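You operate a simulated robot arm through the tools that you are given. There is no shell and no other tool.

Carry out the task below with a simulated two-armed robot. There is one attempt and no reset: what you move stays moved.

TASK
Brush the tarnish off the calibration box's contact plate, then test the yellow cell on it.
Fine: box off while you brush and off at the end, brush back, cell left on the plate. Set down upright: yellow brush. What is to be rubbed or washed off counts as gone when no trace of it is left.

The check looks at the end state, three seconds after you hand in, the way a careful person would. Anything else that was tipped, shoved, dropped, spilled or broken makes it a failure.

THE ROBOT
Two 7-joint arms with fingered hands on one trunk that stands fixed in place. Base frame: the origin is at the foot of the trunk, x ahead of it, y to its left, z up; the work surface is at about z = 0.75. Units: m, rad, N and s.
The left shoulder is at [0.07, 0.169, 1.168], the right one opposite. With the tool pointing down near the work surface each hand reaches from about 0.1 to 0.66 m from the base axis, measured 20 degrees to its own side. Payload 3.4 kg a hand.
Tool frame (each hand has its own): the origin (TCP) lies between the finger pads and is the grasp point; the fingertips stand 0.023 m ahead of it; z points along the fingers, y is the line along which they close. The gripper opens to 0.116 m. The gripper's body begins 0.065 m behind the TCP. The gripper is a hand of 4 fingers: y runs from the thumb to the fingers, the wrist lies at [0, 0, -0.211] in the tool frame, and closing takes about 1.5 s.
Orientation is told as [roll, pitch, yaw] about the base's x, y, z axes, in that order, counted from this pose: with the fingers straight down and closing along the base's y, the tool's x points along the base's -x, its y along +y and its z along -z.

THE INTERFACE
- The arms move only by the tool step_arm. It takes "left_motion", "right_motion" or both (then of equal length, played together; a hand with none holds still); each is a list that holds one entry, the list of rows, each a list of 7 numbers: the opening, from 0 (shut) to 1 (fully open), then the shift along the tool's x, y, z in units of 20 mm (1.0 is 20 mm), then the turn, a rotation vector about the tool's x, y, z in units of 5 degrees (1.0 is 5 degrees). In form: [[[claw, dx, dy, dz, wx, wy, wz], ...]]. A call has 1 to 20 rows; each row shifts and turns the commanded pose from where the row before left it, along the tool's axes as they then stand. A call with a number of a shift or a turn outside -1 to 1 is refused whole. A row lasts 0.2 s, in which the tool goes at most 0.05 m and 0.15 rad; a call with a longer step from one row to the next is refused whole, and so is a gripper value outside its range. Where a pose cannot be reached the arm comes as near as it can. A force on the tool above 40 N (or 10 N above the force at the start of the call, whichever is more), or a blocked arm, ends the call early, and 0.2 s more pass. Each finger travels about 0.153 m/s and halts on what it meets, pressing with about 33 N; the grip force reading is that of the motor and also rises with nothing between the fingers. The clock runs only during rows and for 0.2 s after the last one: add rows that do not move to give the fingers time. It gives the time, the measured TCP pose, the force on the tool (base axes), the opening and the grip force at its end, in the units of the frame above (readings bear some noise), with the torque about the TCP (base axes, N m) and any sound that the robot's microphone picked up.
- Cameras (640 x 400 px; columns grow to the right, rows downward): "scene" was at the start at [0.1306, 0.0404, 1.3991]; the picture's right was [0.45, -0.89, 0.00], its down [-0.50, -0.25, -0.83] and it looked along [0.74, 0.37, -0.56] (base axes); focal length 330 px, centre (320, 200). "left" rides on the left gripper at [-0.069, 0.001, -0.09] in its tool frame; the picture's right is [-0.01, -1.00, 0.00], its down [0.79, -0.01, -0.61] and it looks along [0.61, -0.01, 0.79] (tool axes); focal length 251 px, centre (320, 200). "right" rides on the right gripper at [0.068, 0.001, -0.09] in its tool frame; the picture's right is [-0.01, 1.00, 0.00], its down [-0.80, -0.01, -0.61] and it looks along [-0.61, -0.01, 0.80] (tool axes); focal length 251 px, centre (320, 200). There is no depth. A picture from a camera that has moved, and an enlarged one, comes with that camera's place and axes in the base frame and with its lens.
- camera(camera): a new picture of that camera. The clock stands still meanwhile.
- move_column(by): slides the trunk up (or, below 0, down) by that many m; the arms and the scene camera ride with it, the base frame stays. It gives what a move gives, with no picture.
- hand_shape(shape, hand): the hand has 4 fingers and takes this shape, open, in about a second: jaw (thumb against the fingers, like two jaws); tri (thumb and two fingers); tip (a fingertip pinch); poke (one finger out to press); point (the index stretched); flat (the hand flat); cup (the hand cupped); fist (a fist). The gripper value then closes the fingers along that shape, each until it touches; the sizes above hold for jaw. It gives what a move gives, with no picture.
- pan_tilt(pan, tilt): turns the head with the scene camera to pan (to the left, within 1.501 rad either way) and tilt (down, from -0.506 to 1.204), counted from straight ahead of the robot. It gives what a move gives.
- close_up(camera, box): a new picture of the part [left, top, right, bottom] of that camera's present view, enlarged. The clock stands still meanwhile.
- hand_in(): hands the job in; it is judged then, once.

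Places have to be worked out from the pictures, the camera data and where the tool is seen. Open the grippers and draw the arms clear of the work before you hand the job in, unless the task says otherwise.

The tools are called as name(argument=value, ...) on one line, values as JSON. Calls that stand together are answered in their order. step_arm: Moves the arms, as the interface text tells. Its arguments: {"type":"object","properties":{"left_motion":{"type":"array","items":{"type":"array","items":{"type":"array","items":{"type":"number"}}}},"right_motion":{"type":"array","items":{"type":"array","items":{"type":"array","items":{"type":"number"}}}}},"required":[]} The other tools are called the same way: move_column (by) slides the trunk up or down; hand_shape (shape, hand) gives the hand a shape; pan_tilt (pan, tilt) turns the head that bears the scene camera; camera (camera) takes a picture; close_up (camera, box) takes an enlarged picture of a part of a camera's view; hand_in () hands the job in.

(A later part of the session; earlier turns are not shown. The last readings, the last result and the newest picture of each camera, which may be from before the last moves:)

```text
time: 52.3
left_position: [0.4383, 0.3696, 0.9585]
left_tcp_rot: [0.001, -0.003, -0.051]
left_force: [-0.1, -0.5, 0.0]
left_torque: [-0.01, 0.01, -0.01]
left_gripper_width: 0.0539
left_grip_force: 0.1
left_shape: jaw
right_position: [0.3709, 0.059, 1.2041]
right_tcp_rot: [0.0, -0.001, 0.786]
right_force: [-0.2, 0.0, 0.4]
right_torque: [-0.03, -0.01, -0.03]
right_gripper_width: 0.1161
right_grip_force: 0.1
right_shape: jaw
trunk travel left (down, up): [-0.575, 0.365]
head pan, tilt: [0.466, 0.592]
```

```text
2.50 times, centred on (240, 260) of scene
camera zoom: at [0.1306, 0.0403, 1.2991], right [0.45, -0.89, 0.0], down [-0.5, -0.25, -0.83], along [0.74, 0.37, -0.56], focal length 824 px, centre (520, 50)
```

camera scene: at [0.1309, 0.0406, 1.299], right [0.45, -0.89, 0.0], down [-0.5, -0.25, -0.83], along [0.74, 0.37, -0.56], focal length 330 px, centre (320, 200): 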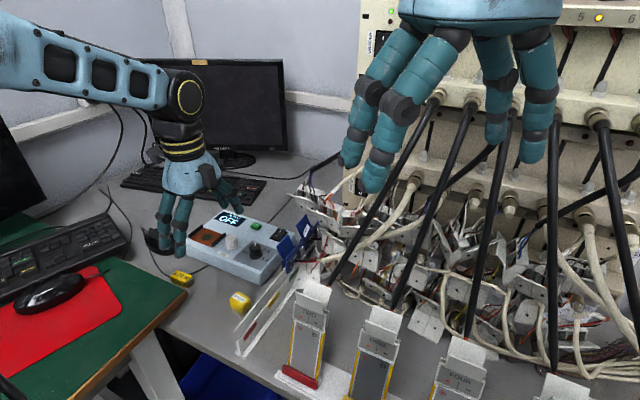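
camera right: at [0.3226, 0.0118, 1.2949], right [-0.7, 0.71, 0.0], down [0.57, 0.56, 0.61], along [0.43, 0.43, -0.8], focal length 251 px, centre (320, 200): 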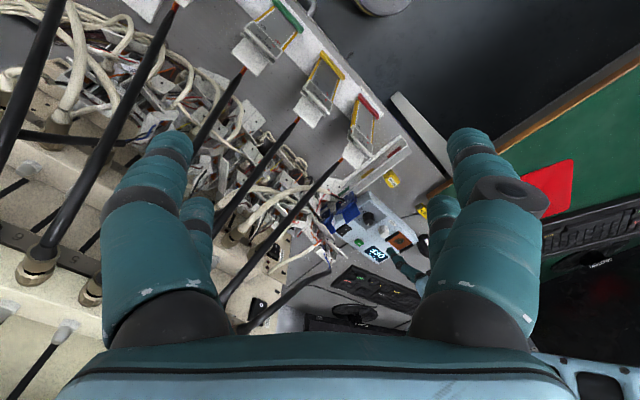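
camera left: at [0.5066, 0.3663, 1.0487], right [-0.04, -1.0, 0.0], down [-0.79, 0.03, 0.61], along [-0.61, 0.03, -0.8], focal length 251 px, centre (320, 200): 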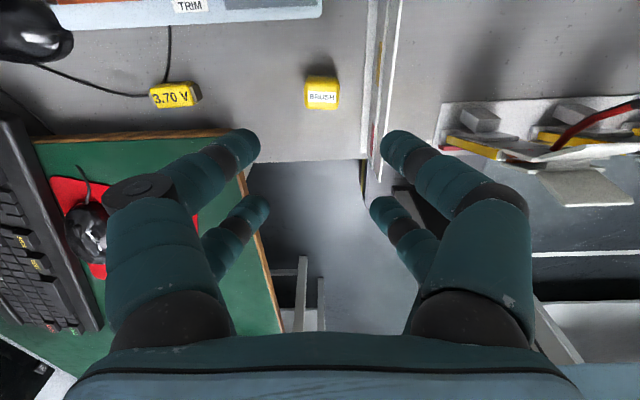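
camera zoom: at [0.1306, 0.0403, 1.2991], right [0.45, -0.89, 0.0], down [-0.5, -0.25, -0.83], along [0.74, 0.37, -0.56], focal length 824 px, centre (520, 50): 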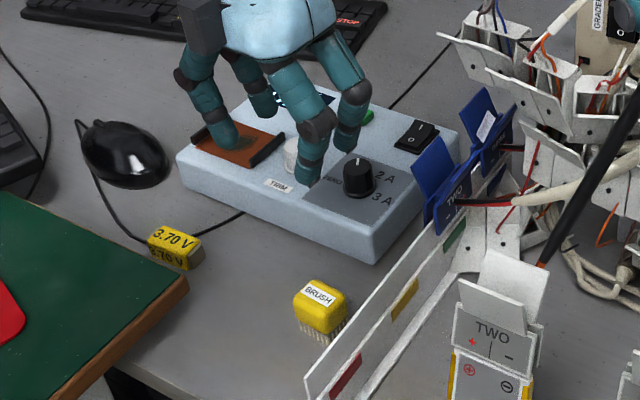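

The hand is centred over the brush with a 54 mm opening. I descend 10 cm and check before the last part.

step_arm(left_motion=[[[0.46, 0, 0, 1, 0, 0, 0], [0.46, 0, 0, 1, 0, 0, 0], [0.46, 0, 0, 1, 0, 0, 0], [0.46, 0, 0, 1, 0, 0, 0], [0.46, 0, 0, 0.9, 0, 0, 0], [0.46, 0, 0, 0, 0, 0, 0]]])

camera(camera="left")

close_up(camera="scene", box=[200, 210, 300, 330])

close_up(camera="right", box=[340, 140, 440, 240])

```text
time: 53.7
left_position: [0.4375, 0.3708, 0.8616]
left_tcp_rot: [0.002, -0.002, -0.052]
left_force: [0.6, -0.5, -0.3]
left_torque: [-0.03, 0.01, 0.0]
left_gripper_width: 0.0538
left_grip_force: 0.1
left_shape: jaw
right_position: [0.3692, 0.0592, 1.205]
right_tcp_rot: [0.0, 0.001, 0.784]
right_force: [0.8, 0.6, 0.1]
right_torque: [0.02, 0.03, 0.01]
right_gripper_width: 0.1157
right_grip_force: 0.1
right_shape: jaw
trunk travel left (down, up): [-0.575, 0.365]
head pan, tilt: [0.466, 0.592]
```

```text
taken
camera left: at [0.5066, 0.3665, 0.9504], right [-0.04, -1.0, 0.0], down [-0.8, 0.03, 0.61], along [-0.61, 0.03, -0.8], focal length 251 px, centre (320, 200)
```

left: 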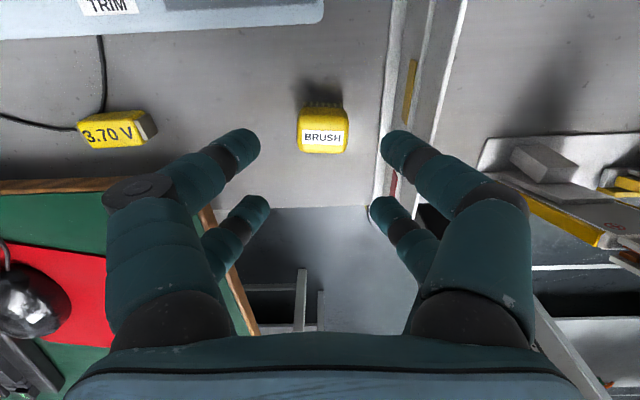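

```text
3.33 times, centred on (250, 270) of scene
camera zoom: at [0.1304, 0.0403, 1.2991], right [0.45, -0.89, 0.0], down [-0.5, -0.25, -0.83], along [0.74, 0.37, -0.56], focal length 1099 px, centre (553, -33)
```

zoom: 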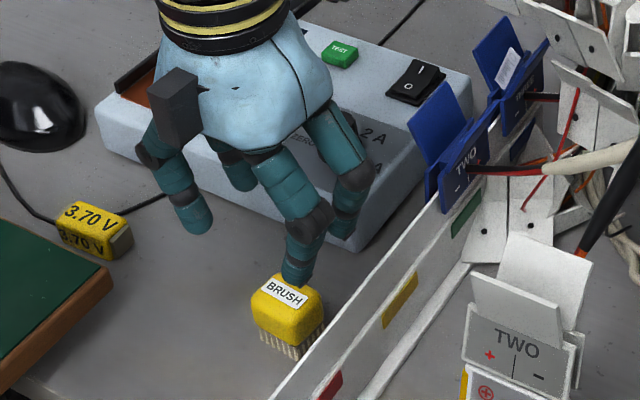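

```text
4.00 times, centred on (390, 190) of right
camera zoom: at [0.3222, 0.0115, 1.2951], right [-0.7, 0.71, 0.0], down [0.57, 0.56, 0.61], along [0.43, 0.43, -0.8], focal length 1006 px, centre (40, 240)
```

zoom: 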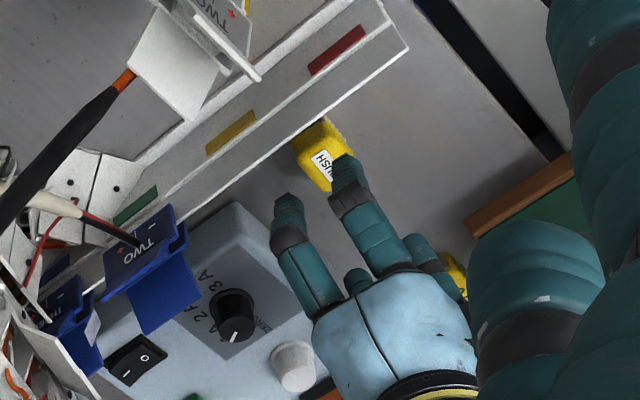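

Brush centre reads (0.438, 0.369), the hand is at (0.4375, 0.3708). I lower to TCP z≈0.790 so the tips sit ~17 mm above the bristle ends.

step_arm(left_motion=[[[0.46, 0, -0.08, 0.9, 0, 0, 0], [0.46, 0, 0, 0.9, 0, 0, 0], [0.46, 0, 0, 0.9, 0, 0, 0], [0.46, 0, 0, 0.85, 0, 0, 0], [0.46, 0, 0, 0, 0, 0, 0]]])

camera(camera="left")

close_up(camera="scene", box=[200, 240, 300, 330])

close_up(camera="right", box=[360, 140, 440, 220])

```text
time: 54.9
left_position: [0.4359, 0.3701, 0.7885]
left_tcp_rot: [0.0, -0.003, -0.051]
left_force: [-3.0, 17.7, 0.7]
left_torque: [-0.6, -0.06, 0.07]
left_gripper_width: 0.0479
left_grip_force: 0.0
left_shape: jaw
right_position: [0.3695, 0.0634, 1.2035]
right_tcp_rot: [-0.002, 0.001, 0.785]
right_force: [-0.3, 0.3, 0.3]
right_torque: [0.01, 0.0, 0.0]
right_gripper_width: 0.1159
right_grip_force: 0.1
right_shape: jaw
trunk travel left (down, up): [-0.575, 0.365]
head pan, tilt: [0.466, 0.592]
```

```text
taken
camera left: at [0.5055, 0.3679, 0.8779], right [-0.04, -1.0, 0.0], down [-0.79, 0.03, 0.61], along [-0.61, 0.02, -0.8], focal length 251 px, centre (320, 200)
```

left: 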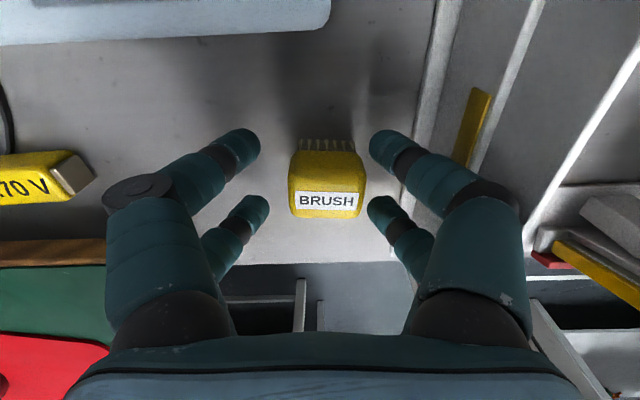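

```text
4.44 times, centred on (250, 285) of scene
camera zoom: at [0.1296, 0.044, 1.2989], right [0.45, -0.89, 0.0], down [-0.5, -0.25, -0.83], along [0.74, 0.37, -0.56], focal length 1466 px, centre (631, -178)
```

zoom: 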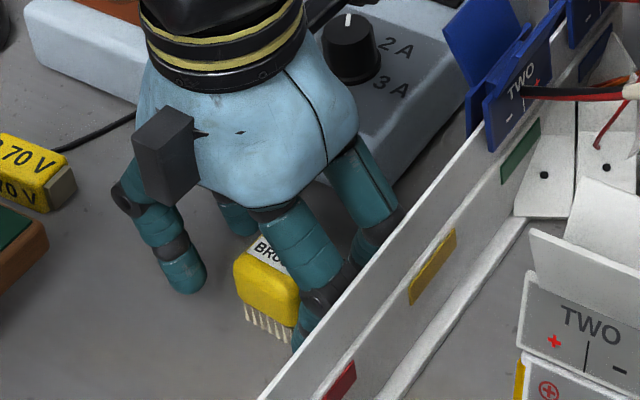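

```text
5.00 times, centred on (400, 180) of right
camera zoom: at [0.3214, 0.0153, 1.2951], right [-0.7, 0.71, 0.0], down [0.57, 0.56, 0.61], along [0.43, 0.42, -0.8], focal length 1257 px, centre (-80, 300)
```

zoom: 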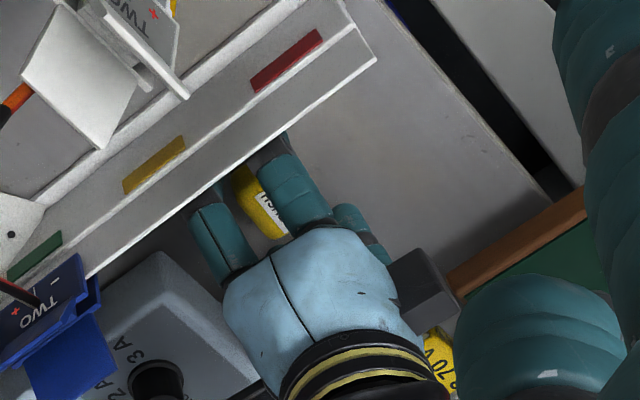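

A sideways force of 17.7 N at the wall-top height shows a knuckle is rubbing the wall. I ease the hand 5 mm to +y while closing partly, to take it off the wall.

step_arm(left_motion=[[[0.43, 0, 0.1, 0, 0, 0, 0], [0.4, 0, 0.1, 0, 0, 0, 0], [0.37, 0, 0.05, 0, 0, 0, 0], [0.37, 0, 0, 0, 0, 0, 0]]])

camera(camera="left")

```text
time: 55.9
left_position: [0.4379, 0.3722, 0.7888]
left_tcp_rot: [0.0, -0.001, -0.052]
left_force: [0.3, -0.5, -0.5]
left_torque: [-0.03, -0.02, 0.03]
left_gripper_width: 0.0428
left_grip_force: 0.0
left_shape: jaw
right_position: [0.3713, 0.0585, 1.2042]
right_tcp_rot: [0.0, 0.0, 0.784]
right_force: [0.7, 0.3, -0.5]
right_torque: [0.0, 0.0, 0.0]
right_gripper_width: 0.1158
right_grip_force: 0.1
right_shape: jaw
trunk travel left (down, up): [-0.575, 0.365]
head pan, tilt: [0.466, 0.592]
```

```text
taken
camera left: at [0.5072, 0.3694, 0.8795], right [-0.04, -1.0, 0.0], down [-0.8, 0.03, 0.61], along [-0.6, 0.03, -0.8], focal length 251 px, centre (320, 200)
```

left: 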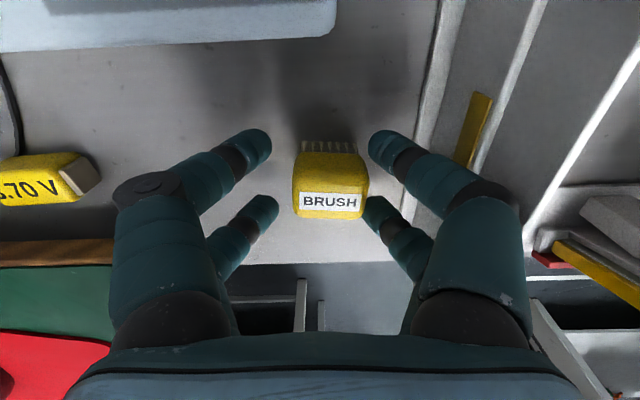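

The force is gone. Now I close the fingers on the brush.

step_arm(left_motion=[[[0.3, 0, 0, 0, 0, 0, 0], [0.2, 0, 0, 0, 0, 0, 0], [0, 0, 0, 0, 0, 0, 0], [0, 0, 0, 0, 0, 0, 0], [0, 0, 0, 0, 0, 0, 0], [0, 0, 0, 0, 0, 0, 0]]])

camera(camera="left")

close_up(camera="scene", box=[200, 240, 300, 330])

```text
time: 57.3
left_position: [0.437, 0.3728, 0.7894]
left_tcp_rot: [0.001, -0.002, -0.052]
left_force: [0.2, 0.2, -0.2]
left_torque: [0.03, 0.02, 0.0]
left_gripper_width: 0.0041
left_grip_force: 32.7
left_shape: jaw
right_position: [0.3702, 0.0592, 1.2042]
right_tcp_rot: [0.0, -0.001, 0.786]
right_force: [-0.8, 0.4, -0.4]
right_torque: [0.01, -0.03, -0.01]
right_gripper_width: 0.116
right_grip_force: 0.0
right_shape: jaw
trunk travel left (down, up): [-0.575, 0.365]
head pan, tilt: [0.466, 0.592]
```

```text
taken
camera left: at [0.507, 0.3698, 0.8793], right [-0.04, -1.0, 0.0], down [-0.79, 0.03, 0.61], along [-0.61, 0.03, -0.8], focal length 251 px, centre (320, 200)
```

left: 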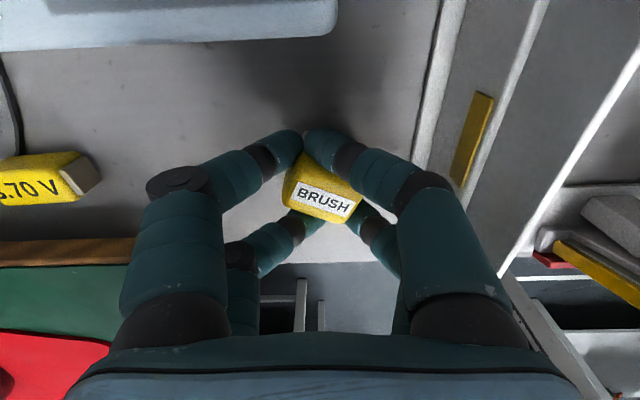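

```text
4.44 times, centred on (250, 285) of scene
camera zoom: at [0.1307, 0.0405, 1.2991], right [0.45, -0.89, 0.0], down [-0.5, -0.25, -0.83], along [0.74, 0.37, -0.56], focal length 1466 px, centre (631, -178)
```

zoom: 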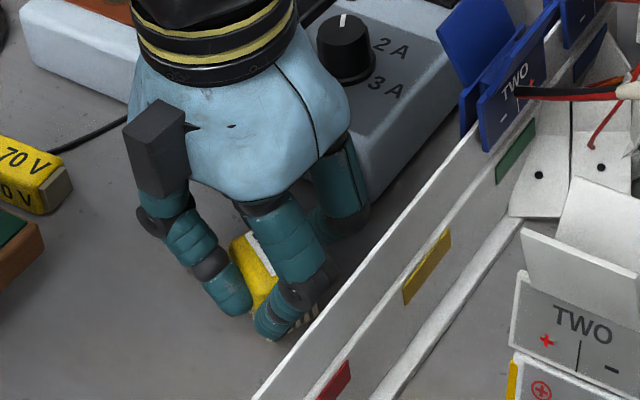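

The digit pairs are spread wider than the brush, so the far pair slipped past and twisted the brush. I open again and check the brush.

step_arm(left_motion=[[[0.1, 0, 0, 0, 0, 0, 0], [0.2, 0, 0, 0, 0, 0, 0], [0.3, 0, 0, 0, 0, 0, 0], [0.38, 0, 0, 0, 0, 0, 0], [0.38, 0, 0, 0, 0, 0, 0]]])

camera(camera="left")

close_up(camera="scene", box=[200, 240, 300, 330])

```text
time: 58.5
left_position: [0.4399, 0.3722, 0.7891]
left_tcp_rot: [0.003, -0.002, -0.055]
left_force: [0.2, 0.5, 0.1]
left_torque: [0.02, 0.01, -0.03]
left_gripper_width: 0.0436
left_grip_force: 0.1
left_shape: jaw
right_position: [0.37, 0.0582, 1.2042]
right_tcp_rot: [-0.001, -0.001, 0.785]
right_force: [0.1, 0.7, 0.5]
right_torque: [-0.01, -0.01, -0.01]
right_gripper_width: 0.116
right_grip_force: 0.2
right_shape: jaw
trunk travel left (down, up): [-0.575, 0.365]
head pan, tilt: [0.466, 0.592]
```

```text
taken
camera left: at [0.507, 0.3697, 0.8794], right [-0.04, -1.0, 0.0], down [-0.8, 0.03, 0.61], along [-0.61, 0.03, -0.8], focal length 251 px, centre (320, 200)
```

left: 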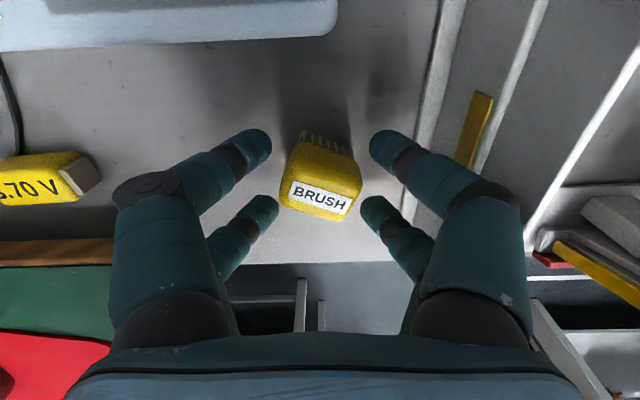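

```text
4.44 times, centred on (250, 285) of scene
camera zoom: at [0.1306, 0.0404, 1.2991], right [0.45, -0.89, 0.0], down [-0.5, -0.25, -0.83], along [0.74, 0.37, -0.56], focal length 1466 px, centre (631, -178)
```

zoom: 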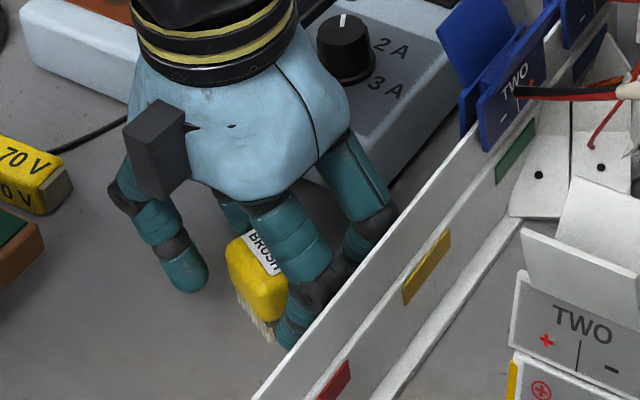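

The brush is still upright, turned about −20° and shifted a few mm to about (0.4415, 0.373). I rise and try the "tip" shape for a two-digit pinch.

step_arm(left_motion=[[[0.38, 0, 0.1, -0.9, 0, 0, 0], [0.38, 0, 0.1, -0.9, 0, 0, 0], [0.38, 0, 0, -0.9, 0, 0, 0], [0.38, 0, 0, -0.9, 0, 0, 0], [0.38, 0, 0, -0.9, 0, 0, 0], [0.38, 0, 0, -0.9, 0, 0, 0]]])

hand_shape(hand="left", shape="tip")

camera(camera="left")

close_up(camera="scene", box=[180, 180, 300, 330])

```text
time: 59.9
left_position: [0.4379, 0.3764, 0.8989]
left_tcp_rot: [0.002, -0.001, -0.052]
left_force: [0.3, -0.4, 0.1]
left_torque: [-0.02, 0.0, 0.0]
left_gripper_width: 0.0435
left_grip_force: 0.0
left_shape: jaw
right_position: [0.3698, 0.0587, 1.2042]
right_tcp_rot: [0.0, 0.0, 0.786]
right_force: [-0.2, 0.7, 0.4]
right_torque: [0.0, -0.02, -0.01]
right_gripper_width: 0.1159
right_grip_force: 0.1
right_shape: jaw
trunk travel left (down, up): [-0.575, 0.365]
head pan, tilt: [0.466, 0.592]
```

```text
time: 60.8
left_position: [0.438, 0.376, 0.8985]
left_tcp_rot: [0.003, -0.003, -0.053]
left_force: [1.1, 0.7, 0.3]
left_torque: [0.03, 0.01, -0.02]
left_gripper_width: 0.1161
left_grip_force: 0.1
left_shape: tip
right_position: [0.3706, 0.0595, 1.2039]
right_tcp_rot: [0.0, 0.0, 0.785]
right_force: [0.1, -0.2, 0.6]
right_torque: [-0.02, 0.04, 0.02]
right_gripper_width: 0.1159
right_grip_force: 0.0
right_shape: jaw
trunk travel left (down, up): [-0.575, 0.365]
head pan, tilt: [0.466, 0.592]
```

```text
taken
camera left: at [0.5067, 0.3734, 0.9874], right [-0.04, -1.0, 0.0], down [-0.79, 0.03, 0.61], along [-0.61, 0.03, -0.8], focal length 251 px, centre (320, 200)
```

left: 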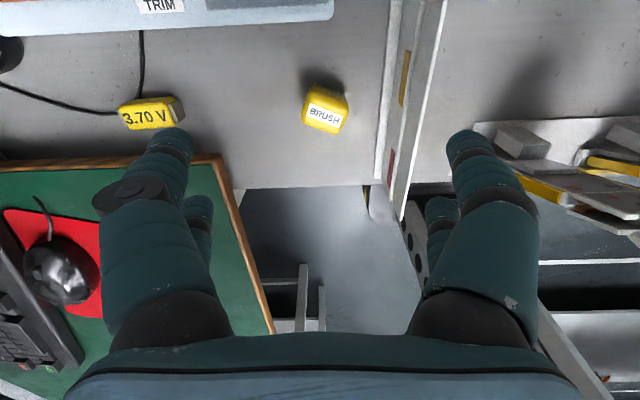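

```text
2.67 times, centred on (240, 255) of scene
camera zoom: at [0.1306, 0.0404, 1.2991], right [0.45, -0.89, 0.0], down [-0.5, -0.25, -0.83], along [0.74, 0.37, -0.56], focal length 879 px, centre (533, 53)
```

zoom: 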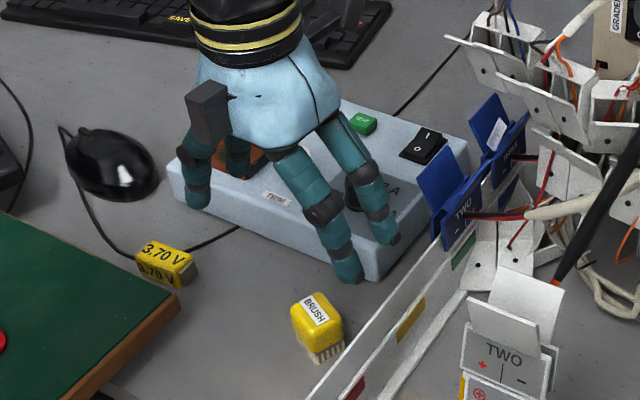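

I close the "tip" shape in the air to see which digits meet and where.

step_arm(left_motion=[[[0.6, 0, 0, 0, 0, 0, 0], [0.4, 0, 0, 0, 0, 0, 0], [0.3, 0, 0, 0, 0, 0, 0], [0.3, 0, 0, 0, 0, 0, 0], [0.3, 0, 0, 0, 0, 0, 0]]])

camera(camera="left")

step_arm(left_motion=[[[0.2, 0, 0, 0, 0, 0, 0], [0.1, 0, 0, 0, 0, 0, 0], [0.05, 0, 0, 0, 0, 0, 0], [0.05, 0, 0, 0, 0, 0, 0]]])

camera(camera="left")

close_up(camera="scene", box=[200, 200, 280, 320])

```text
time: 62.0
left_position: [0.4373, 0.3769, 0.8972]
left_tcp_rot: [0.002, -0.002, -0.053]
left_force: [0.2, 0.5, -0.1]
left_torque: [0.01, -0.02, -0.03]
left_gripper_width: 0.0353
left_grip_force: 0.0
left_shape: tip
right_position: [0.3694, 0.0589, 1.2032]
right_tcp_rot: [0.0, 0.0, 0.785]
right_force: [-0.9, -0.2, 0.2]
right_torque: [0.0, 0.02, 0.0]
right_gripper_width: 0.116
right_grip_force: 0.0
right_shape: jaw
trunk travel left (down, up): [-0.575, 0.365]
head pan, tilt: [0.466, 0.592]
```

```text
taken
camera left: at [0.5067, 0.3734, 0.9876], right [-0.04, -1.0, 0.0], down [-0.79, 0.03, 0.61], along [-0.61, 0.03, -0.8], focal length 251 px, centre (320, 200)
```

left: 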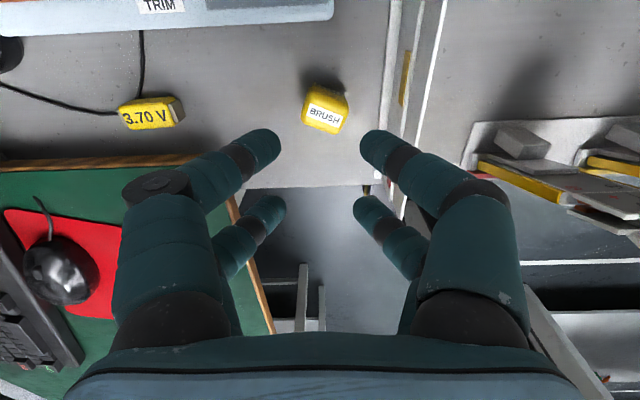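

```text
time: 63.0
left_position: [0.4385, 0.3761, 0.8968]
left_tcp_rot: [0.0, -0.002, -0.052]
left_force: [-1.1, -0.4, -0.9]
left_torque: [-0.01, 0.01, 0.02]
left_gripper_width: 0.0061
left_grip_force: 0.1
left_shape: tip
right_position: [0.3711, 0.0589, 1.2038]
right_tcp_rot: [0.0, 0.0, 0.784]
right_force: [0.1, -0.4, -0.4]
right_torque: [-0.03, -0.02, -0.02]
right_gripper_width: 0.1158
right_grip_force: 0.1
right_shape: jaw
trunk travel left (down, up): [-0.575, 0.365]
head pan, tilt: [0.466, 0.592]
```

```text
taken
camera left: at [0.5067, 0.3734, 0.9876], right [-0.04, -1.0, 0.0], down [-0.79, 0.03, 0.61], along [-0.61, 0.03, -0.8], focal length 251 px, centre (320, 200)
```

left: 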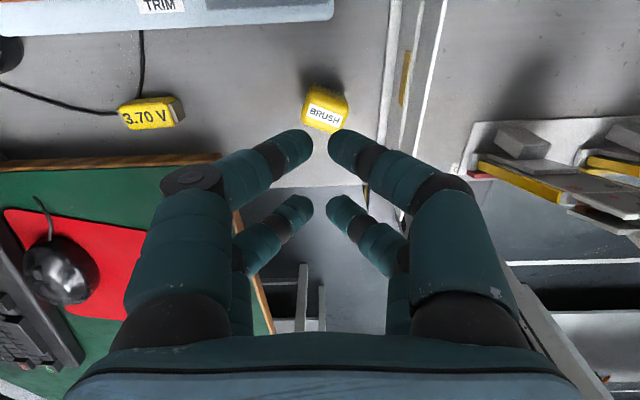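

```text
3.33 times, centred on (240, 260) of scene
camera zoom: at [0.1306, 0.0404, 1.2991], right [0.45, -0.89, 0.0], down [-0.5, -0.25, -0.83], along [0.74, 0.37, -0.56], focal length 1099 px, centre (587, 0)
```

zoom: 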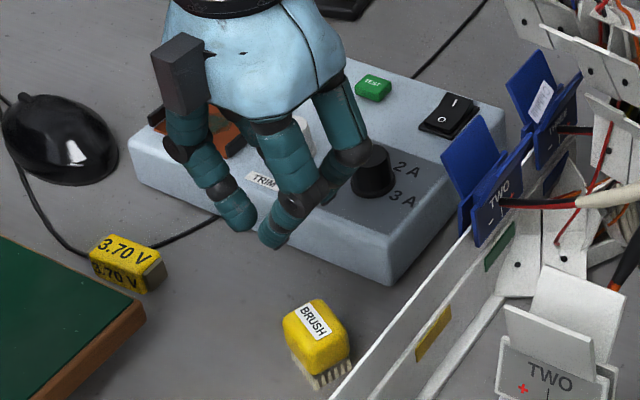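

"tip" still uses both pairs. I try "tri" (thumb against two fingers), open and half-closed.

hand_shape(hand="left", shape="tri")

camera(camera="left")

step_arm(left_motion=[[[0.7, 0, 0, 0, 0, 0, 0], [0.5, 0, 0, 0, 0, 0, 0], [0.3, 0, 0, 0, 0, 0, 0], [0.1, 0, 0, 0, 0, 0, 0], [0.05, 0, 0, 0, 0, 0, 0], [0.05, 0, 0, 0, 0, 0, 0]]])

camera(camera="left")

close_up(camera="scene", box=[200, 200, 280, 320])

```text
time: 63.9
left_position: [0.4376, 0.3779, 0.8962]
left_tcp_rot: [0.002, -0.001, -0.052]
left_force: [-0.2, 0.3, -0.4]
left_torque: [-0.03, -0.03, 0.01]
left_gripper_width: 0.1159
left_grip_force: 0.2
left_shape: tri
right_position: [0.3695, 0.0599, 1.2037]
right_tcp_rot: [0.0, 0.0, 0.785]
right_force: [-0.7, -0.5, 0.6]
right_torque: [0.01, 0.0, 0.03]
right_gripper_width: 0.1157
right_grip_force: 0.0
right_shape: jaw
trunk travel left (down, up): [-0.575, 0.365]
head pan, tilt: [0.466, 0.592]
```

```text
taken
camera left: at [0.5067, 0.3734, 0.9876], right [-0.04, -1.0, 0.0], down [-0.79, 0.03, 0.61], along [-0.61, 0.03, -0.8], focal length 251 px, centre (320, 200)
```

left: 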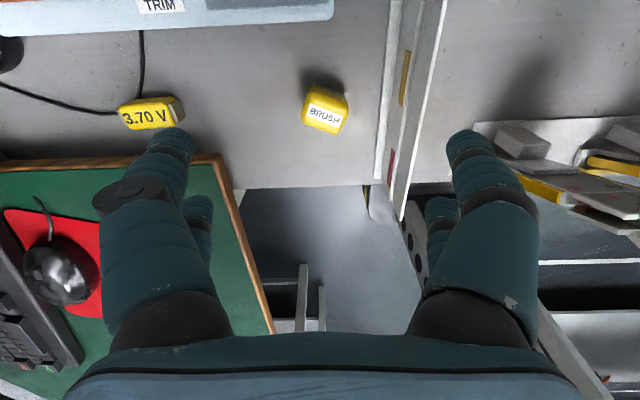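

```text
time: 65.3
left_position: [0.4379, 0.376, 0.8977]
left_tcp_rot: [0.002, -0.003, -0.052]
left_force: [0.6, 0.8, -0.1]
left_torque: [0.0, 0.0, 0.0]
left_gripper_width: 0.006
left_grip_force: 0.1
left_shape: tri
right_position: [0.3714, 0.0594, 1.2036]
right_tcp_rot: [-0.001, 0.002, 0.784]
right_force: [-0.4, -0.8, -1.3]
right_torque: [0.0, 0.01, -0.02]
right_gripper_width: 0.1159
right_grip_force: 0.1
right_shape: jaw
trunk travel left (down, up): [-0.575, 0.365]
head pan, tilt: [0.466, 0.592]
```

```text
taken
camera left: at [0.5067, 0.3734, 0.9876], right [-0.04, -1.0, 0.0], down [-0.79, 0.03, 0.61], along [-0.61, 0.03, -0.8], focal length 251 px, centre (320, 200)
```

left: 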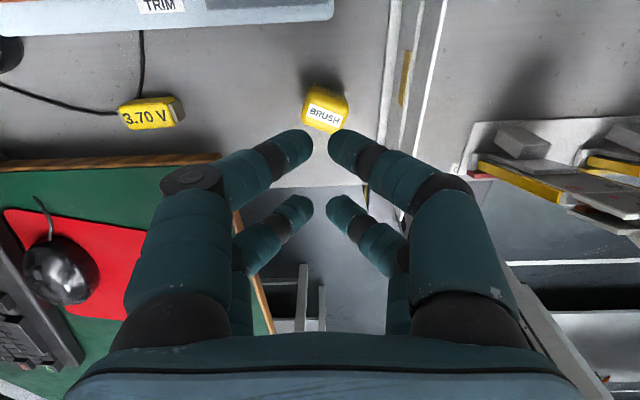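

```text
3.33 times, centred on (240, 260) of scene
camera zoom: at [0.1306, 0.0404, 1.2991], right [0.45, -0.89, 0.0], down [-0.5, -0.25, -0.83], along [0.74, 0.37, -0.56], focal length 1099 px, centre (587, 0)
```

zoom: 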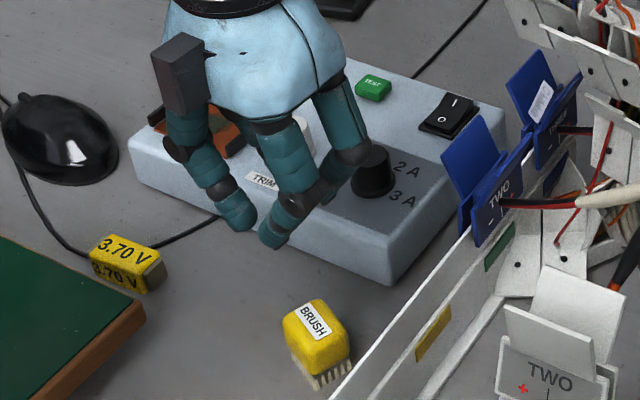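

All these shapes close both digit pairs alike, so I'll pinch the brush centrally with just the far (camera-side) pair. I zoom in on the brush to get its exact pose now.

close_up(camera="left", box=[270, 60, 380, 150])

close_up(camera="scene", box=[220, 285, 260, 325])

```text
4.44 times, centred on (325, 105) of left
camera zoom: at [0.5067, 0.3734, 0.9876], right [-0.04, -1.0, 0.0], down [-0.79, 0.03, 0.61], along [-0.61, 0.03, -0.8], focal length 1118 px, centre (298, 622)
```

zoom: 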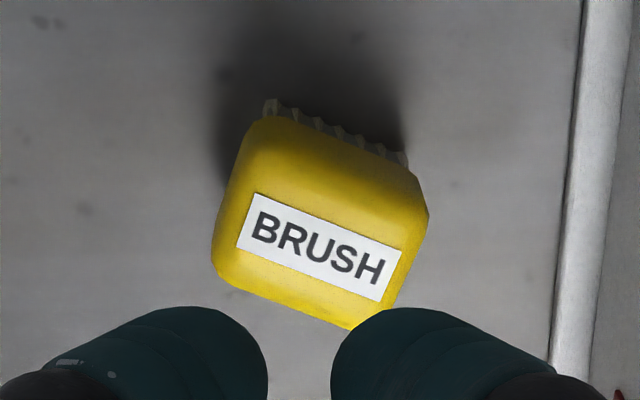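

```text
10.00 times, centred on (240, 305) of scene
camera zoom: at [0.1306, 0.0404, 1.2991], right [0.45, -0.89, 0.0], down [-0.5, -0.25, -0.83], along [0.74, 0.37, -0.56], focal length 3297 px, centre (1120, -850)
```

zoom: 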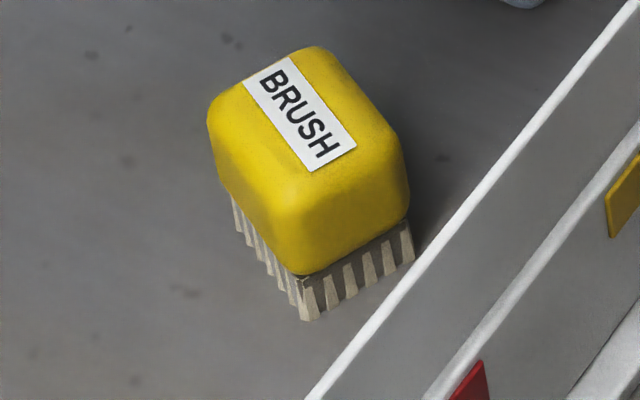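

The brush is centred at about (0.439, 0.373) with yaw ≈ −24°. I rotate the hand to match, reopen to ~50 mm, and position the far digit pair over the brush's middle.

step_arm(left_motion=[[[0.2, 0, 0, 0, 0, 0, 1], [0.35, 0, 0, 0, 0, 0, 1], [0.44, 0, 0, 0, 0, 0, 1], [0.44, 0, 0, 0, 0, 0, 1], [0.44, 0, 0, 0, 0, 0, 0.2], [0.44, 0.79, -0.1, 0, 0, 0, 0], [0.44, 0, 0, 0, 0, 0, 0]]])

camera(camera="left")

```text
time: 66.9
left_position: [0.4238, 0.3803, 0.8978]
left_tcp_rot: [0.001, 0.001, -0.419]
left_force: [0.1, 0.6, 0.5]
left_torque: [0.01, 0.01, -0.02]
left_gripper_width: 0.0505
left_grip_force: 0.0
left_shape: tri
right_position: [0.3709, 0.0588, 1.2045]
right_tcp_rot: [0.003, 0.0, 0.785]
right_force: [-0.6, 0.0, 0.1]
right_torque: [0.04, -0.02, -0.03]
right_gripper_width: 0.1157
right_grip_force: 0.1
right_shape: jaw
trunk travel left (down, up): [-0.575, 0.365]
head pan, tilt: [0.466, 0.592]
```

```text
taken
camera left: at [0.4865, 0.3534, 0.987], right [-0.4, -0.92, 0.0], down [-0.73, 0.32, 0.61], along [-0.56, 0.24, -0.8], focal length 251 px, centre (320, 200)
```

left: 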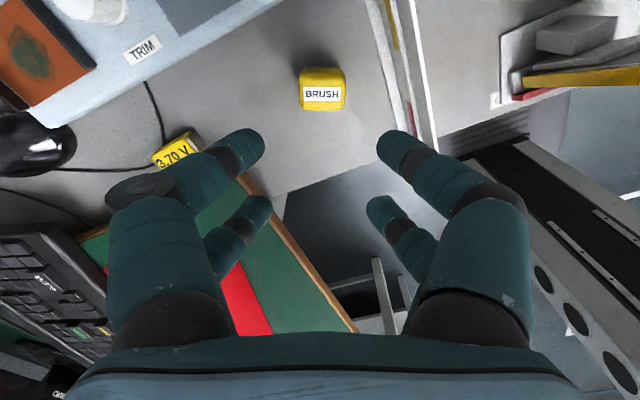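

The brush is now square to the hand and centred between the fingers. I descend in two stages.

step_arm(left_motion=[[[0.44, 0, 0, 1, 0, 0, 0], [0.44, 0, 0, 1, 0, 0, 0], [0.44, 0, 0, 1, 0, 0, 0], [0.44, 0, 0, 0.6, 0, 0, 0], [0.44, 0, 0, 0, 0, 0, 0]]])

camera(camera="left")

close_up(camera="right", box=[360, 140, 440, 220])

```text
time: 68.1
left_position: [0.4222, 0.3814, 0.8239]
left_tcp_rot: [0.001, 0.001, -0.418]
left_force: [-0.3, -0.5, 0.6]
left_torque: [0.02, -0.03, -0.02]
left_gripper_width: 0.0505
left_grip_force: 0.1
left_shape: tri
right_position: [0.3696, 0.0572, 1.204]
right_tcp_rot: [0.0, 0.002, 0.785]
right_force: [-0.4, 0.1, 0.4]
right_torque: [0.01, -0.01, 0.0]
right_gripper_width: 0.1158
right_grip_force: 0.2
right_shape: jaw
trunk travel left (down, up): [-0.575, 0.365]
head pan, tilt: [0.466, 0.592]
```

```text
taken
camera left: at [0.4855, 0.3535, 0.9153], right [-0.4, -0.92, 0.0], down [-0.73, 0.32, 0.61], along [-0.56, 0.24, -0.8], focal length 251 px, centre (320, 200)
```

left: 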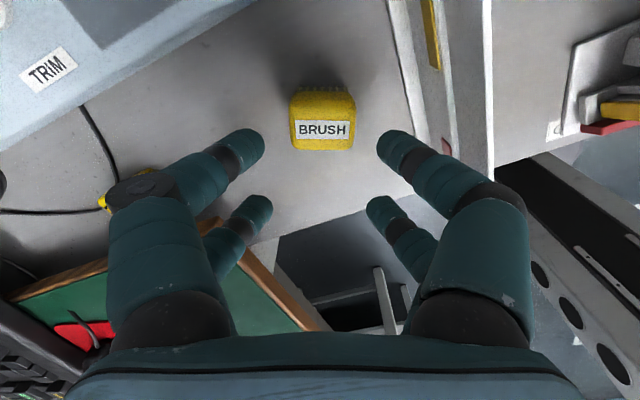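

```text
5.00 times, centred on (400, 180) of right
camera zoom: at [0.3222, 0.0115, 1.2951], right [-0.7, 0.71, 0.0], down [0.57, 0.56, 0.61], along [0.43, 0.43, -0.8], focal length 1257 px, centre (-80, 300)
```

zoom: 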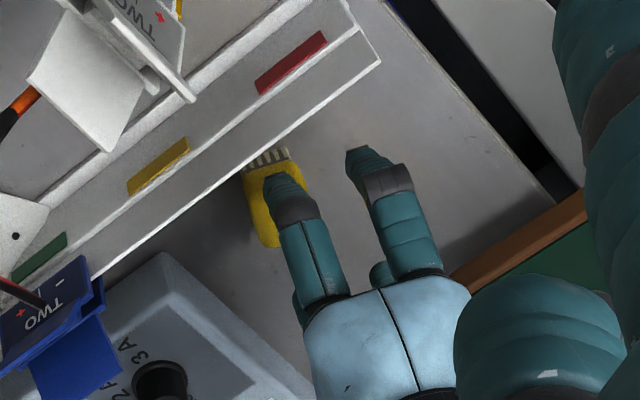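

Alignment still good. I lower the final 34 mm.

step_arm(left_motion=[[[0.44, 0, 0, 0.6, 0, 0, 0], [0.44, 0, 0, 0.6, 0, 0, 0], [0.44, 0, 0, 0.5, 0, 0, 0], [0.44, 0, 0, 0, 0, 0, 0]]])

camera(camera="left")

close_up(camera="scene", box=[200, 250, 290, 330])

```text
time: 69.1
left_position: [0.4236, 0.3814, 0.7916]
left_tcp_rot: [0.002, 0.0, -0.419]
left_force: [-0.3, 0.3, 0.0]
left_torque: [0.02, 0.03, -0.05]
left_gripper_width: 0.0504
left_grip_force: 0.0
left_shape: tri
right_position: [0.3698, 0.0583, 1.2035]
right_tcp_rot: [0.0, 0.001, 0.784]
right_force: [0.4, -0.3, -0.5]
right_torque: [0.01, -0.02, -0.04]
right_gripper_width: 0.1161
right_grip_force: 0.0
right_shape: jaw
trunk travel left (down, up): [-0.575, 0.365]
head pan, tilt: [0.466, 0.592]
```

```text
taken
camera left: at [0.4861, 0.3541, 0.8813], right [-0.4, -0.92, 0.0], down [-0.73, 0.32, 0.61], along [-0.56, 0.24, -0.8], focal length 251 px, centre (320, 200)
```

left: 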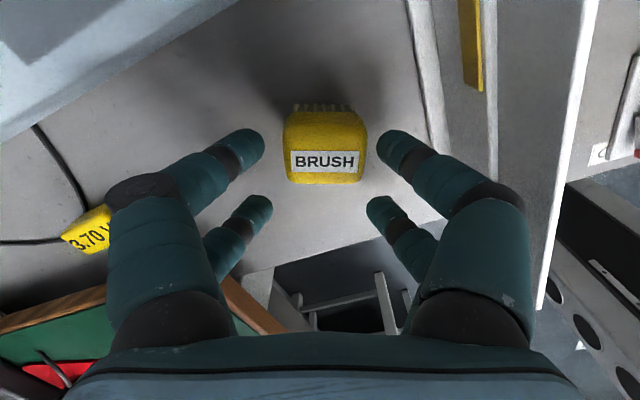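

```text
5.00 times, centred on (245, 290) of scene
camera zoom: at [0.1305, 0.0404, 1.2991], right [0.45, -0.89, 0.0], down [-0.5, -0.25, -0.83], along [0.74, 0.37, -0.56], focal length 1649 px, centre (695, -250)
```

zoom: 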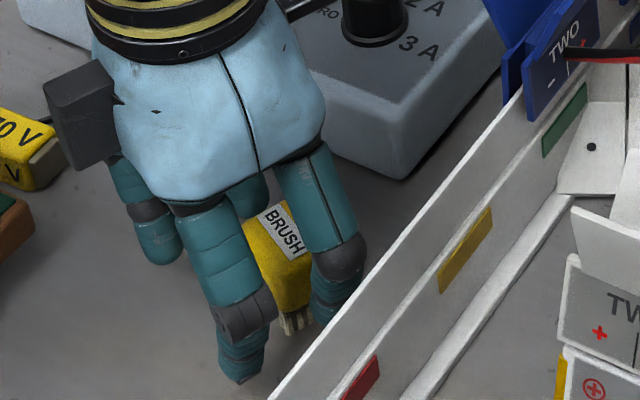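

Nicely straddled; I nudge 3 mm toward the far side so the far digits hit the brush's middle, then close.

step_arm(left_motion=[[[0.44, -0.17, -0.07, 0.05, 0, 0, 0], [0.38, 0, 0, 0, 0, 0, 0], [0.3, 0, 0, 0, 0, 0, 0], [0.2, 0, 0, 0, 0, 0, 0], [0, 0, 0, 0, 0, 0, 0], [0, 0, 0, 0, 0, 0, 0], [0, 0, 0, 0, 0, 0, 0], [0, 0, 0, 0, 0, 0, 0]]])

camera(camera="left")

close_up(camera="scene", box=[200, 250, 290, 330])

```text
time: 70.9
left_position: [0.4265, 0.3784, 0.7902]
left_tcp_rot: [0.003, 0.0, -0.418]
left_force: [-0.9, 0.2, 0.2]
left_torque: [0.01, -0.01, -0.01]
left_gripper_width: 0.0161
left_grip_force: 32.8
left_shape: tri
right_position: [0.3713, 0.0596, 1.2033]
right_tcp_rot: [0.0, 0.0, 0.786]
right_force: [0.2, -0.2, 0.2]
right_torque: [0.02, -0.02, -0.02]
right_gripper_width: 0.1159
right_grip_force: 0.1
right_shape: jaw
trunk travel left (down, up): [-0.575, 0.365]
head pan, tilt: [0.466, 0.592]
```

```text
taken
camera left: at [0.4887, 0.3514, 0.8804], right [-0.4, -0.92, 0.0], down [-0.73, 0.32, 0.61], along [-0.56, 0.24, -0.8], focal length 251 px, centre (320, 200)
```

left: 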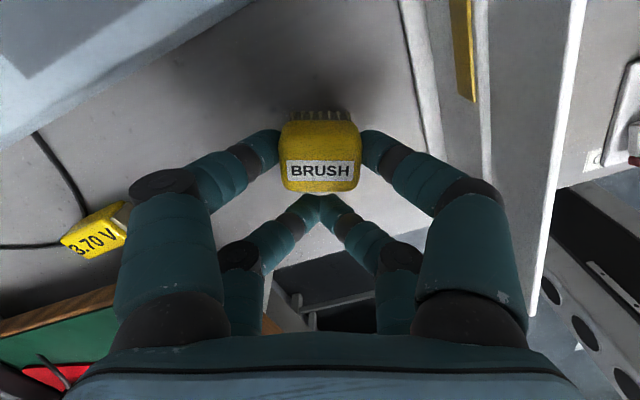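

```text
5.00 times, centred on (245, 290) of scene
camera zoom: at [0.1307, 0.0405, 1.2991], right [0.45, -0.89, 0.0], down [-0.5, -0.25, -0.83], along [0.74, 0.37, -0.56], focal length 1649 px, centre (695, -250)
```

zoom: 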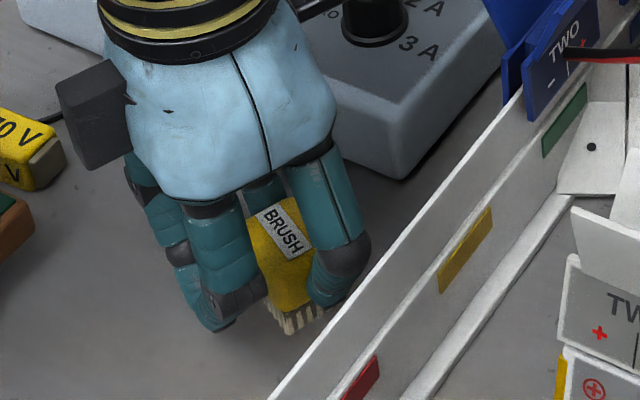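

The far digits pinch the brush squarely with the near pair closed behind it. I lift slightly to see if it comes along.

step_arm(left_motion=[[[0, 0, 0, -0.3, 0, 0, 0], [0, 0, 0, -0.5, 0, 0, 0], [0, 0, 0, -0.7, 0, 0, 0], [0, 0, 0, -0.9, 0, 0, 0], [0, 0, 0, 0, 0, 0, 0]]])

camera(camera="left")

close_up(camera="scene", box=[200, 230, 290, 330])

```text
time: 72.1
left_position: [0.4253, 0.3782, 0.8381]
left_tcp_rot: [0.001, -0.001, -0.418]
left_force: [-0.2, 0.1, 1.0]
left_torque: [0.0, -0.01, 0.03]
left_gripper_width: 0.0158
left_grip_force: 33.2
left_shape: tri
right_position: [0.3702, 0.0584, 1.2035]
right_tcp_rot: [0.001, 0.0, 0.785]
right_force: [0.9, 0.4, 0.3]
right_torque: [0.0, 0.01, 0.01]
right_gripper_width: 0.1159
right_grip_force: 0.0
right_shape: jaw
trunk travel left (down, up): [-0.575, 0.365]
head pan, tilt: [0.466, 0.592]
```

```text
taken
camera left: at [0.4887, 0.351, 0.9276], right [-0.4, -0.92, 0.0], down [-0.73, 0.32, 0.61], along [-0.56, 0.24, -0.8], focal length 251 px, centre (320, 200)
```

left: 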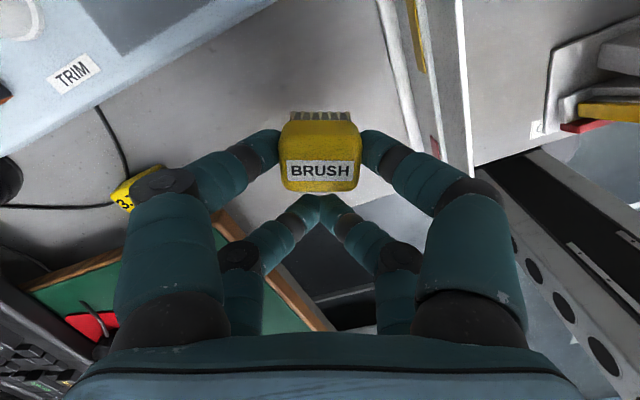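

```text
4.00 times, centred on (245, 280) of scene
camera zoom: at [0.1309, 0.0406, 1.299], right [0.45, -0.89, 0.0], down [-0.5, -0.25, -0.83], along [0.74, 0.37, -0.56], focal length 1319 px, centre (620, -120)
```

zoom: 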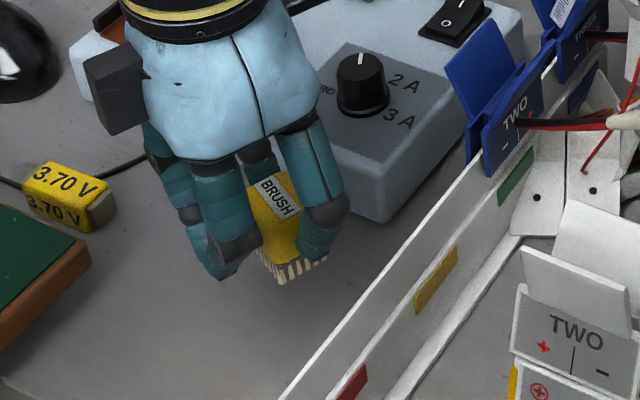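

The brush is held firmly and upright. I raise it and carry it over to above the plate, then square the hand to yaw 0.

step_arm(left_motion=[[[0, 0, 0, -1, 0, 0, 0], [0, 0, 0, -1, 0, 0, 0], [0, 0, 0, -1, 0, 0, 0], [0, -0.121, 0.931, 0, 0, 0, 0], [0, -0.121, 0.931, 0, 0, 0, 0], [0, -0.121, 0.931, 0, 0, 0, 0], [0, -0.121, 0.931, 0, 0, 0, 0], [0, -0.121, 0.931, 0, 0, 0, 0], [0, -0.121, 0.931, 0, 0, 0, 0], [0, -0.121, 0.931, 0, 0, 0, 0], [0, -0.121, 0.931, 0, 0, 0, 0], [0, -0.121, 0.931, 0, 0, 0, 0], [0, -0.121, 0.931, 0, 0, 0, 0], [0, 0, 0, 0, 0, 0, -0.96], [0, 0, 0, 0, 0, 0, -0.96], [0, 0, 0, 0, 0, 0, -0.96], [0, 0, 0, 0, 0, 0, -0.96], [0, 0, 0, 0, 0, 0, -0.96], [0, 0, 0, 0, 0, 0, 0]]])

camera(camera="left")

close_up(camera="scene", box=[150, 150, 270, 270])

close_up(camera="right", box=[350, 190, 450, 290])

```text
time: 76.1
left_position: [0.5226, 0.5395, 0.8985]
left_tcp_rot: [0.0, -0.005, 0.002]
left_force: [0.7, -0.2, -1.0]
left_torque: [0.0, 0.04, 0.01]
left_gripper_width: 0.0157
left_grip_force: 32.9
left_shape: tri
right_position: [0.3699, 0.0594, 1.203]
right_tcp_rot: [0.0, 0.001, 0.787]
right_force: [0.8, -0.9, -0.4]
right_torque: [0.0, 0.0, 0.01]
right_gripper_width: 0.1158
right_grip_force: 0.0
right_shape: jaw
trunk travel left (down, up): [-0.575, 0.365]
head pan, tilt: [0.466, 0.592]
```

```text
taken
camera left: at [0.5918, 0.5397, 0.9884], right [0.01, -1.0, 0.0], down [-0.8, -0.01, 0.61], along [-0.61, -0.01, -0.8], focal length 251 px, centre (320, 200)
```

left: 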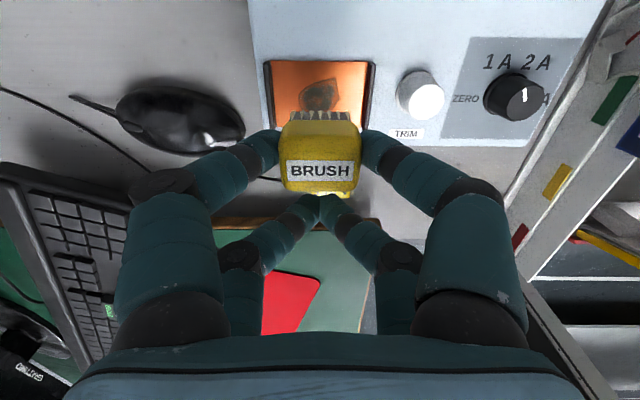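

```text
3.33 times, centred on (210, 210) of scene
camera zoom: at [0.1307, 0.0405, 1.2991], right [0.45, -0.89, 0.0], down [-0.5, -0.25, -0.83], along [0.74, 0.37, -0.56], focal length 1099 px, centre (687, 167)
```

zoom: 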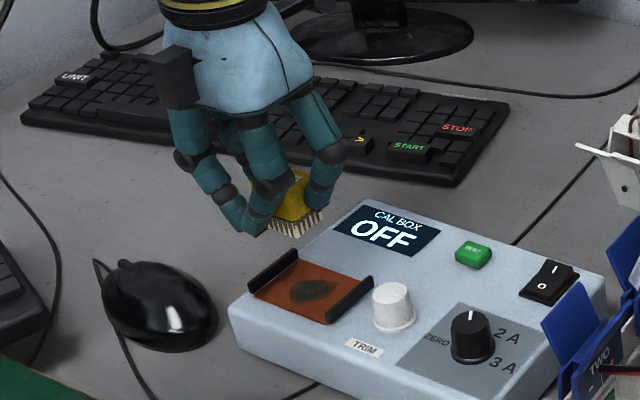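

```text
4.00 times, centred on (400, 240) of right
camera zoom: at [0.3224, 0.0117, 1.295], right [-0.7, 0.71, 0.0], down [0.57, 0.56, 0.61], along [0.43, 0.43, -0.8], focal length 1006 px, centre (0, 40)
```

zoom: 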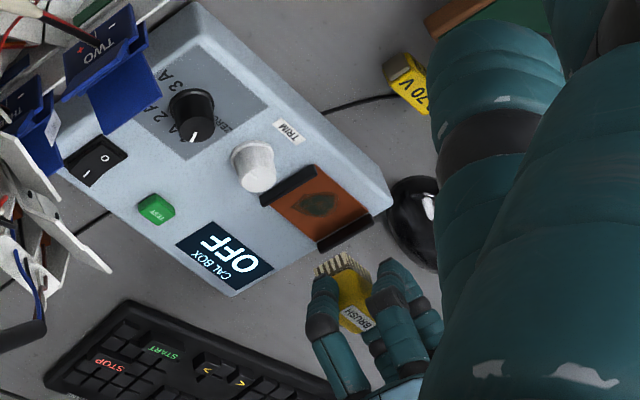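

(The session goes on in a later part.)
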